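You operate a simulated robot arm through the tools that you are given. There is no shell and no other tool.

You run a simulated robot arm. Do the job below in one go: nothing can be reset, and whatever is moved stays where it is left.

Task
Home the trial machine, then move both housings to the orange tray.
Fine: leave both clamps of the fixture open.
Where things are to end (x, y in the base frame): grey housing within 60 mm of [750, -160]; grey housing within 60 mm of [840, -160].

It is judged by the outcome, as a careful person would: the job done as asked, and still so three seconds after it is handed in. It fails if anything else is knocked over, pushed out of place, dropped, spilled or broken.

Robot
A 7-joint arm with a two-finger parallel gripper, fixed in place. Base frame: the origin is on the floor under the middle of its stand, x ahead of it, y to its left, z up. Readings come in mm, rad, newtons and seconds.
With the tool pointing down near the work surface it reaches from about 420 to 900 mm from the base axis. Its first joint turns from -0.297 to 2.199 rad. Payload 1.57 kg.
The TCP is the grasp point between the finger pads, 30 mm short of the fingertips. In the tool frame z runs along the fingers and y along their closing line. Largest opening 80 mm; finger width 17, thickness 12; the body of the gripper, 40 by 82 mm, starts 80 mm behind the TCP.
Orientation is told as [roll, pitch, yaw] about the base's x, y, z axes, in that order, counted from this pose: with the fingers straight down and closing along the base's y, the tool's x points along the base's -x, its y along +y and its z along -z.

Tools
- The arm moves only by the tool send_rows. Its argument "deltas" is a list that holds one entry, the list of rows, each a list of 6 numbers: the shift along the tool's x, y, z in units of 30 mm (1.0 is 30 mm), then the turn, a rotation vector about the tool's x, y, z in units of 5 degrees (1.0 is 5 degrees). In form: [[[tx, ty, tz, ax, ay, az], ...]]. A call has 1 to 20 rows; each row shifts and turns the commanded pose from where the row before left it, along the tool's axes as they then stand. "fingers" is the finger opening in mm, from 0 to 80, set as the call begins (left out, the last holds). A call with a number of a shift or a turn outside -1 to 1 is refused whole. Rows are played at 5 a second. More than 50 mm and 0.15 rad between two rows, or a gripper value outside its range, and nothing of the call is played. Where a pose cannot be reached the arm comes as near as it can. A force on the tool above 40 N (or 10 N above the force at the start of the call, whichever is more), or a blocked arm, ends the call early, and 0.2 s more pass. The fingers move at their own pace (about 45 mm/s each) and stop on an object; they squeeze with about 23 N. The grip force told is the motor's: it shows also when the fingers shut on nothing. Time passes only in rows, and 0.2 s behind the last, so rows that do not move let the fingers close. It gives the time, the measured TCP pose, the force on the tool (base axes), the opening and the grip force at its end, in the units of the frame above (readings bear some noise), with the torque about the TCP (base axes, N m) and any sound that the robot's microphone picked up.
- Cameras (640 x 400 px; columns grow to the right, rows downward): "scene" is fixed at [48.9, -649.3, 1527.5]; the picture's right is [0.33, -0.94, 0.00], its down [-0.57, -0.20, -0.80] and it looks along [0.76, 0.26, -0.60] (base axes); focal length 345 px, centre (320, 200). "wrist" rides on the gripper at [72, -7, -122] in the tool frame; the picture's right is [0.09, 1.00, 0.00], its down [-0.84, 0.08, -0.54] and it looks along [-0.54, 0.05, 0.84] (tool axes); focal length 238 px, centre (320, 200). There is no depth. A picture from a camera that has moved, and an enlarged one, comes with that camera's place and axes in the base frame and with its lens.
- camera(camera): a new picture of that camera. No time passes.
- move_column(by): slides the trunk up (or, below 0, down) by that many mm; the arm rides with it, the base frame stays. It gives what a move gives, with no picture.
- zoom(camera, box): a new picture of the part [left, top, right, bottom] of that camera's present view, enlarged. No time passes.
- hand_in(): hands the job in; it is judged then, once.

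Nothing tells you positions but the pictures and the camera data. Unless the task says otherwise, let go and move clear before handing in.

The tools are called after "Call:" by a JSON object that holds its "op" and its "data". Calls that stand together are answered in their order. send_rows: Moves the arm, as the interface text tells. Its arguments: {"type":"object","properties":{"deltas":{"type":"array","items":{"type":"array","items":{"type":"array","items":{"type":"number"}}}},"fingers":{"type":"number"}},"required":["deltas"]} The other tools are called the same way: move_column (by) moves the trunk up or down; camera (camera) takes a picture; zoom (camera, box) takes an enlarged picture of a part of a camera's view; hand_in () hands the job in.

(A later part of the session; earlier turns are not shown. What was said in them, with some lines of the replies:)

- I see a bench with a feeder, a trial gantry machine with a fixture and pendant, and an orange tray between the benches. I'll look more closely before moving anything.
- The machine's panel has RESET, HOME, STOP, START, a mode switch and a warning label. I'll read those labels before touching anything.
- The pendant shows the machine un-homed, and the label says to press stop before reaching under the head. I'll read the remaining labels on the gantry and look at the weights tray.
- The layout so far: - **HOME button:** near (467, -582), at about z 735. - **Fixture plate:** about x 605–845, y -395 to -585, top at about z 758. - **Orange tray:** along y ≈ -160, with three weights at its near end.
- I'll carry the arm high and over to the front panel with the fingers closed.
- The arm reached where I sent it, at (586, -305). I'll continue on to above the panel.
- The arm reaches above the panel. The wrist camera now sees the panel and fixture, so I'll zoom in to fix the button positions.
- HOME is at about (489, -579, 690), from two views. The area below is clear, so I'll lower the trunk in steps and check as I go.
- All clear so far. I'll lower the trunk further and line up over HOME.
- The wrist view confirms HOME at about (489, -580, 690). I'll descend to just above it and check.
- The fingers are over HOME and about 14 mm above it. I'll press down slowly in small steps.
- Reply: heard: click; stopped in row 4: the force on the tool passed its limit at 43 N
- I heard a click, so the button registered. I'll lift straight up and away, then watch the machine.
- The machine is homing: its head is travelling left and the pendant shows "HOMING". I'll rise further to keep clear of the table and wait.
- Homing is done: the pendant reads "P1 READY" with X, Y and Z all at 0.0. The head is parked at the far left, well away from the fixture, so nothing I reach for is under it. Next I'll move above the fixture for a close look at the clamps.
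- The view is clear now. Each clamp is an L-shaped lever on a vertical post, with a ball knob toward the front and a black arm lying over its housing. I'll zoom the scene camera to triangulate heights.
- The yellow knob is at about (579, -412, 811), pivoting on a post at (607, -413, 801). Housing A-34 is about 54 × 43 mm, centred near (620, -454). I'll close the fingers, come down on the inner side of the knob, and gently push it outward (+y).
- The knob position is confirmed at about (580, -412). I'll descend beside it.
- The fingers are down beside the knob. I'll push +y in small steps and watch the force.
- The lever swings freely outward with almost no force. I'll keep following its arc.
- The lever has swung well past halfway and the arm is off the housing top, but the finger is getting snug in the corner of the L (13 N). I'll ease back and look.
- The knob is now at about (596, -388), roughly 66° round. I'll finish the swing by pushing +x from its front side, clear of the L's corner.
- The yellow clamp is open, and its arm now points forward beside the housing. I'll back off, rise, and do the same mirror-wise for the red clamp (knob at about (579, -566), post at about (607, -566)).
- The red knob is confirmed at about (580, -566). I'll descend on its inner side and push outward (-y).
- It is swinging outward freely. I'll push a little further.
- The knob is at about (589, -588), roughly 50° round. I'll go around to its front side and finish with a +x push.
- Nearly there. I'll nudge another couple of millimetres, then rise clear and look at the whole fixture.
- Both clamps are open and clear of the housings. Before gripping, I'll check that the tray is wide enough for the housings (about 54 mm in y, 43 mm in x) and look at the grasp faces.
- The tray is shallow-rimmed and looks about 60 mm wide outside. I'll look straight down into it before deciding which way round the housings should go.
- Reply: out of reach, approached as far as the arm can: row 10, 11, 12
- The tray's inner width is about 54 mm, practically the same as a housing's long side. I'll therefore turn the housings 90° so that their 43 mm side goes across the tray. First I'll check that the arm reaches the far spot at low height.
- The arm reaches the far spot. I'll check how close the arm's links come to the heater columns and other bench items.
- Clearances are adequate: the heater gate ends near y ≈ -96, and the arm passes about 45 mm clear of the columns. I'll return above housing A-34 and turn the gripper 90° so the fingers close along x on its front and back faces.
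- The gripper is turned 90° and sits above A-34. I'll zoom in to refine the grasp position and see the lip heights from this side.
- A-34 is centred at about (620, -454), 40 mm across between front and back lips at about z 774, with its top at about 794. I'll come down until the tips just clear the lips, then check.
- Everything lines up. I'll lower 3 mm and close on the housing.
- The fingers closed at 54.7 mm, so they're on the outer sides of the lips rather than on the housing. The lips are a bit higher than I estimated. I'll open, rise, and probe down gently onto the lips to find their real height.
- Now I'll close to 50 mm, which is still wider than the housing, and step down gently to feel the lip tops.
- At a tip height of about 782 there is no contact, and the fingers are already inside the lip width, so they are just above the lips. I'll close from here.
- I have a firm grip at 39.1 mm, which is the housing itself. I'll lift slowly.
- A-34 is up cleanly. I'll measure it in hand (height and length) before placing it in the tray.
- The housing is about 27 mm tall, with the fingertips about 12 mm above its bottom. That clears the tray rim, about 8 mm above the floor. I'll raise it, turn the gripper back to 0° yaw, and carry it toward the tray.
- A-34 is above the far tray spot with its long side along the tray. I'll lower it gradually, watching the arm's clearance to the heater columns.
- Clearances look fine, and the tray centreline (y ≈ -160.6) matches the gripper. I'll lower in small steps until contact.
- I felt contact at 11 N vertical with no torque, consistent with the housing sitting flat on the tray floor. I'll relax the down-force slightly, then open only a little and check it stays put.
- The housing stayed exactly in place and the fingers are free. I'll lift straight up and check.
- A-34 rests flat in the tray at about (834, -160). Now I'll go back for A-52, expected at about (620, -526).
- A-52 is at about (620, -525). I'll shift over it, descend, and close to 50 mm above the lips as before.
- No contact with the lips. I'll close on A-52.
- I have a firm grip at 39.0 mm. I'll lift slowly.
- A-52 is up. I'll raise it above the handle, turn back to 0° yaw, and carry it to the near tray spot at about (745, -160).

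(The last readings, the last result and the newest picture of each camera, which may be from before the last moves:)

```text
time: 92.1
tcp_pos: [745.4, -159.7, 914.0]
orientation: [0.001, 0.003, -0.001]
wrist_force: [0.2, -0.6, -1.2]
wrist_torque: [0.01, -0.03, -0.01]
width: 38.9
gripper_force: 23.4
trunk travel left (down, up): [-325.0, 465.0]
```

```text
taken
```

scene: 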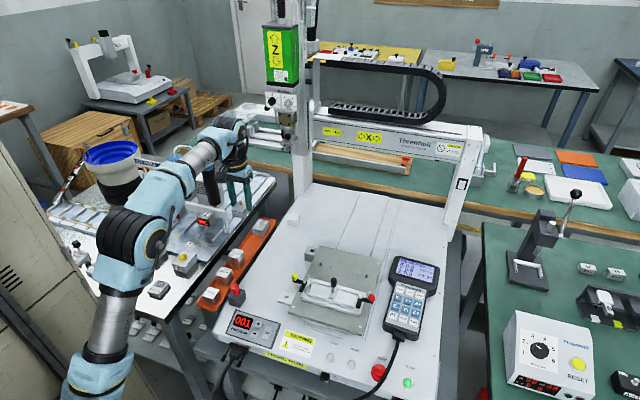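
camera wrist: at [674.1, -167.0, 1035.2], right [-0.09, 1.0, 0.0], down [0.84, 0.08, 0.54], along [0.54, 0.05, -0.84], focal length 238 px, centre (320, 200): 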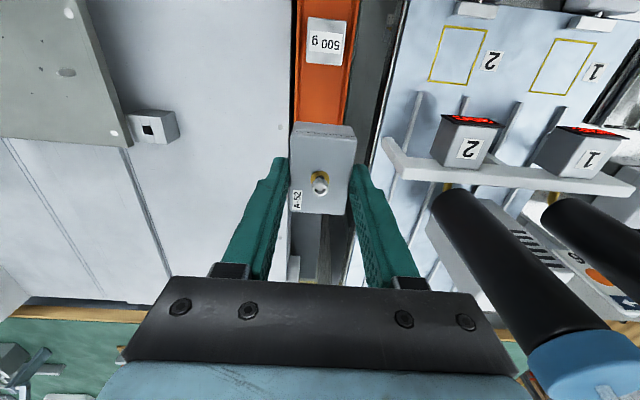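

A-52 is above the near tray spot, between the 500 g weight and A-34. I'll lower it in stages.

Call:
{"op": "send_rows", "data": {"deltas": [[[0, 0, 0.7, 0, 0, 0], [0, 0, 0.8, 0, 0, 0], [0, 0, 0.8, 0, 0, 0], [0, 0, 0.8, 0, 0, 0], [0, 0, 0.6, 0, 0, 0]]]}}

Call:
{"op": "zoom", "data": {"camera": "wrist", "box": [240, 0, 440, 220]}}

Call:
{"op": "zoom", "data": {"camera": "scene", "box": [120, 120, 300, 300]}}

```text
time: 93.3
tcp_pos: [743.6, -158.3, 802.5]
orientation: [0.0, -0.001, -0.001]
wrist_force: [-0.3, -0.3, -0.5]
wrist_torque: [-0.03, -0.02, -0.02]
width: 39.0
gripper_force: 22.6
trunk travel left (down, up): [-325.0, 465.0]
```

```text
1.82 times, centred on (340, 110) of wrist
camera zoom: at [673.5, -165.9, 924.4], right [-0.09, 1.0, 0.0], down [0.84, 0.08, 0.54], along [0.54, 0.05, -0.84], focal length 433 px, centre (284, 364)
```

zoom: 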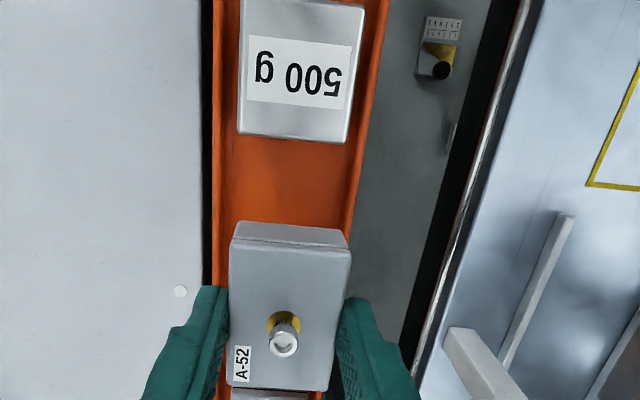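

```text
2.22 times, centred on (210, 210) of scene
camera zoom: at [48.9, -649.3, 1527.5], right [0.33, -0.94, 0.0], down [-0.57, -0.2, -0.8], along [0.76, 0.26, -0.6], focal length 767 px, centre (564, 178)
```

zoom: 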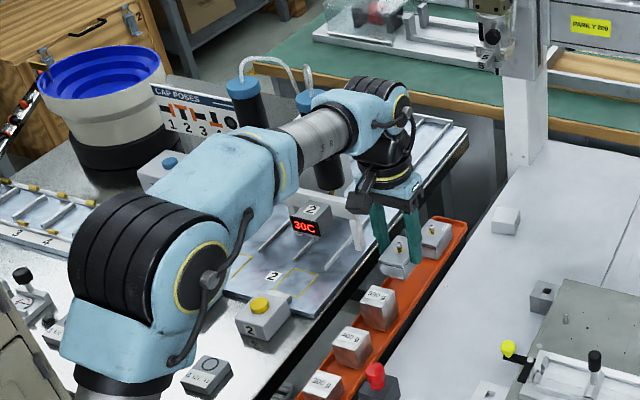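

Centred over the tray with good gaps on both sides. I'll lower to just above the floor, then use fine steps.

Call:
{"op": "send_rows", "data": {"deltas": [[[0, -0.03, 0.4, 0, 0, 0], [0, 0, 0.4, 0, 0, 0], [0, 0, 0.2, 0, 0, 0], [0, 0, 0.1, 0, 0, 0], [0, 0, 0.1, 0, 0, 0]]]}}

Call:
{"op": "zoom", "data": {"camera": "scene", "box": [220, 200, 280, 260]}}

```text
time: 94.5
tcp_pos: [744.5, -161.1, 766.5]
orientation: [0.0, 0.003, 0.001]
wrist_force: [0.3, -0.1, -0.8]
wrist_torque: [0.01, 0.0, 0.01]
width: 38.8
gripper_force: 23.1
trunk travel left (down, up): [-325.0, 465.0]
```

```text
6.67 times, centred on (250, 230) of scene
camera zoom: at [48.9, -649.3, 1527.5], right [0.33, -0.94, 0.0], down [-0.57, -0.2, -0.8], along [0.76, 0.26, -0.6], focal length 2301 px, centre (787, 0)
```

zoom: 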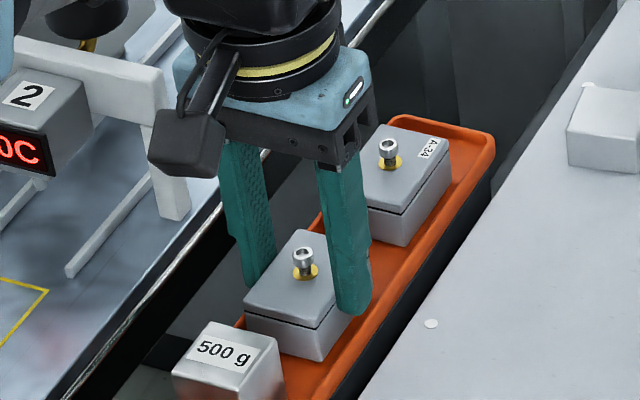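

Call:
{"op": "send_rows", "data": {"deltas": [[[0, 0, 0.06, 0, 0, 0], [0, 0, 0.05, 0, 0, 0], [0, 0, 0, 0, 0, 0]]]}}

```text
time: 95.3
tcp_pos: [745.0, -160.7, 763.1]
orientation: [0.002, 0.002, -0.001]
wrist_force: [-0.1, 0.4, 1.7]
wrist_torque: [0.01, -0.05, 0.0]
width: 38.9
gripper_force: 22.8
trunk travel left (down, up): [-325.0, 465.0]
```

Call:
{"op": "send_rows", "data": {"deltas": [[[0, 0, 0.035, 0, 0, 0], [0, 0, 0, 0, 0, 0]]]}}

```text
time: 95.9
tcp_pos: [746.5, -159.9, 763.9]
orientation: [-0.001, 0.001, -0.001]
wrist_force: [-0.9, 0.0, 11.6]
wrist_torque: [-0.04, 0.08, -0.07]
width: 39.0
gripper_force: 23.0
trunk travel left (down, up): [-325.0, 465.0]
```

Contact at 11.6 N, at the same height as before allowing for the slightly higher grip. I'll open a little and check.

Call:
{"op": "send_rows", "data": {"deltas": [[[0, 0, -0.01, 0, 0, 0], [0, 0, 0, 0, 0, 0], [0, 0, 0, 0, 0, 0]]], "fingers": 45}}

Call:
{"op": "zoom", "data": {"camera": "scene", "box": [220, 200, 280, 260]}}

Call:
{"op": "zoom", "data": {"camera": "wrist", "box": [260, 60, 400, 220]}}

```text
time: 96.7
tcp_pos: [745.4, -162.1, 761.8]
orientation: [0.003, 0.003, -0.001]
wrist_force: [-1.1, 0.7, -0.6]
wrist_torque: [-0.03, 0.02, -0.02]
width: 45.3
gripper_force: 0.0
trunk travel left (down, up): [-325.0, 465.0]
```

```text
6.67 times, centred on (250, 230) of scene
camera zoom: at [48.9, -649.3, 1527.5], right [0.33, -0.94, 0.0], down [-0.57, -0.2, -0.8], along [0.76, 0.26, -0.6], focal length 2301 px, centre (787, 0)
```

zoom: 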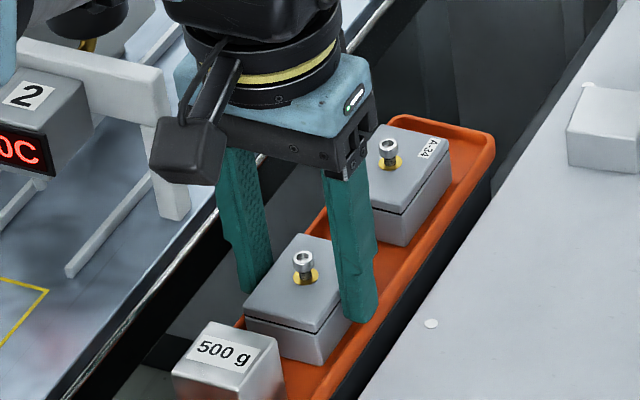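

```text
2.50 times, centred on (330, 140) of wrist
camera zoom: at [673.9, -167.2, 883.7], right [-0.09, 1.0, 0.0], down [0.84, 0.08, 0.54], along [0.54, 0.05, -0.84], focal length 596 px, centre (295, 350)
```

zoom: 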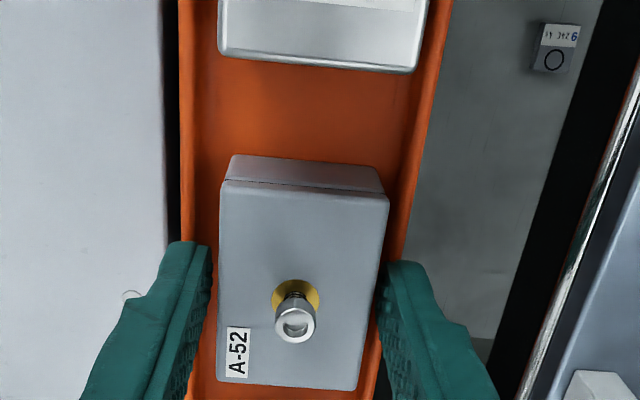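

A-52 sits flat and the fingers are clear of it. I'll lift straight up and away, then do a final check of everything.

Call:
{"op": "send_rows", "data": {"deltas": [[[0, 0, -0.2, 0, 0, 0], [0, 0, -0.4, 0, 0, 0], [0, 0, -0.7, 0, 0, 0], [0, 0, -1, 0, 0, 0], [0, 0, -1, 0, 0, 0], [0, 0, -1, 0, 0, 0], [0.3, 0, -1, 0, 0, 0], [0.5, -0.5, -0.5, 0, 0, 0], [0.5, -0.8, 0, 0, 0, 0], [0.5, -0.8, 0, 0, 0, 0], [0.5, -0.8, 0, 0, 0, 0], [0.5, -0.5, 0, 0, 0, 0]]]}}

Call:
{"op": "camera", "data": {"camera": "scene"}}

Call:
{"op": "camera", "data": {"camera": "wrist"}}

Call:
{"op": "zoom", "data": {"camera": "scene", "box": [200, 200, 300, 310]}}

Call:
{"op": "zoom", "data": {"camera": "scene", "box": [200, 230, 440, 400]}}

Call:
{"op": "zoom", "data": {"camera": "scene", "box": [385, 250, 445, 290]}}

```text
time: 99.3
tcp_pos: [661.8, -261.8, 937.0]
orientation: [0.002, 0.001, -0.001]
wrist_force: [0.2, -0.6, -0.3]
wrist_torque: [-0.01, 0.01, 0.01]
width: 45.1
gripper_force: 0.1
trunk travel left (down, up): [-325.0, 465.0]
```

```text
taken
```

scene: 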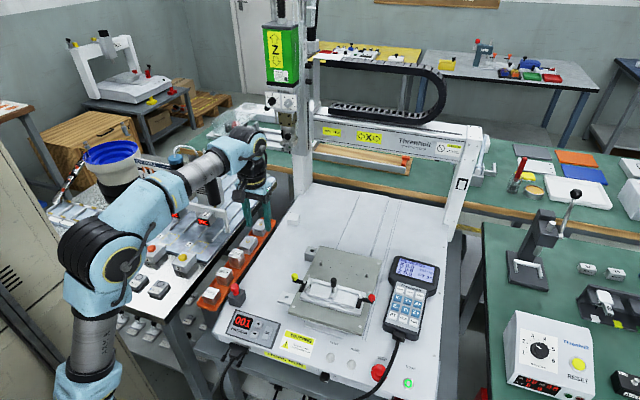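

```text
taken
camera wrist: at [590.2, -269.5, 1058.5], right [-0.09, 1.0, 0.0], down [0.84, 0.08, 0.54], along [0.54, 0.05, -0.84], focal length 238 px, centre (320, 200)
```

wrist: 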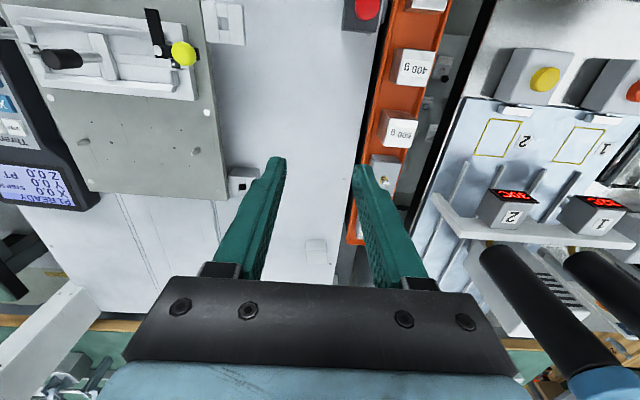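

```text
3.64 times, centred on (250, 255) of scene
camera zoom: at [48.9, -649.3, 1527.5], right [0.33, -0.94, 0.0], down [-0.57, -0.2, -0.8], along [0.76, 0.26, -0.6], focal length 1255 px, centre (574, 0)
```

zoom: 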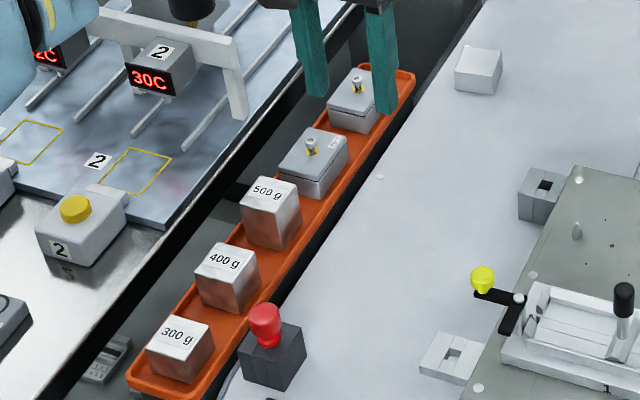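

```text
2.35 times, centred on (320, 315) of scene
camera zoom: at [48.9, -649.3, 1527.5], right [0.33, -0.94, 0.0], down [-0.57, -0.2, -0.8], along [0.76, 0.26, -0.6], focal length 812 px, centre (320, -71)
```

zoom: 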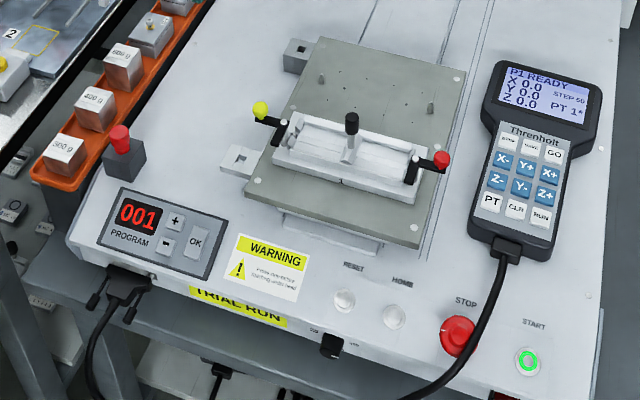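

```text
10.00 times, centred on (415, 270) of scene
camera zoom: at [48.9, -649.3, 1527.5], right [0.33, -0.94, 0.0], down [-0.57, -0.2, -0.8], along [0.76, 0.26, -0.6], focal length 3451 px, centre (-630, -500)
```

zoom: 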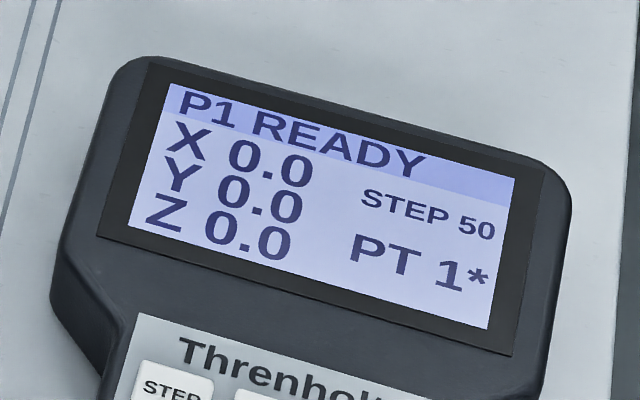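

Everything is as asked:
- **Machine:** homed, showing "P1 READY" at 0.0 / 0.0 / 0.0.
- **Housings:** both lie flat in the orange tray, at about (745, -160) and (834, -160), beside the undisturbed weights.
- **Clamps and arm:** both clamps are open, and the arm is clear with nothing in its grip.

I'm handing it in.

Call:
{"op": "hand_in", "data": {}}

```text
The job is handed in.
```

I homed the trial machine, moved both housings to the orange tray, and handed the job in. The judge's result hasn't come back.

- **Machine:** the pendant reads "P1 READY" with X, Y and Z at 0.0. I did not press STOP, because after homing the head was parked well away from the fixture.
- **Housings:** by the arm's readings at release, A-52 lies at about (745, -160) and A-34 at about (834, -160), each within about 10 mm of its target. I turned both 90° so their short side goes across the tray, because the long side was too tight a fit.
- **Clamps:** both are left open.
- **Other objects:** the weights and everything else looked undisturbed in the final pictures. On the first grasp of A-34 the fingers closed briefly on the fixture's lips, with no visible effect.
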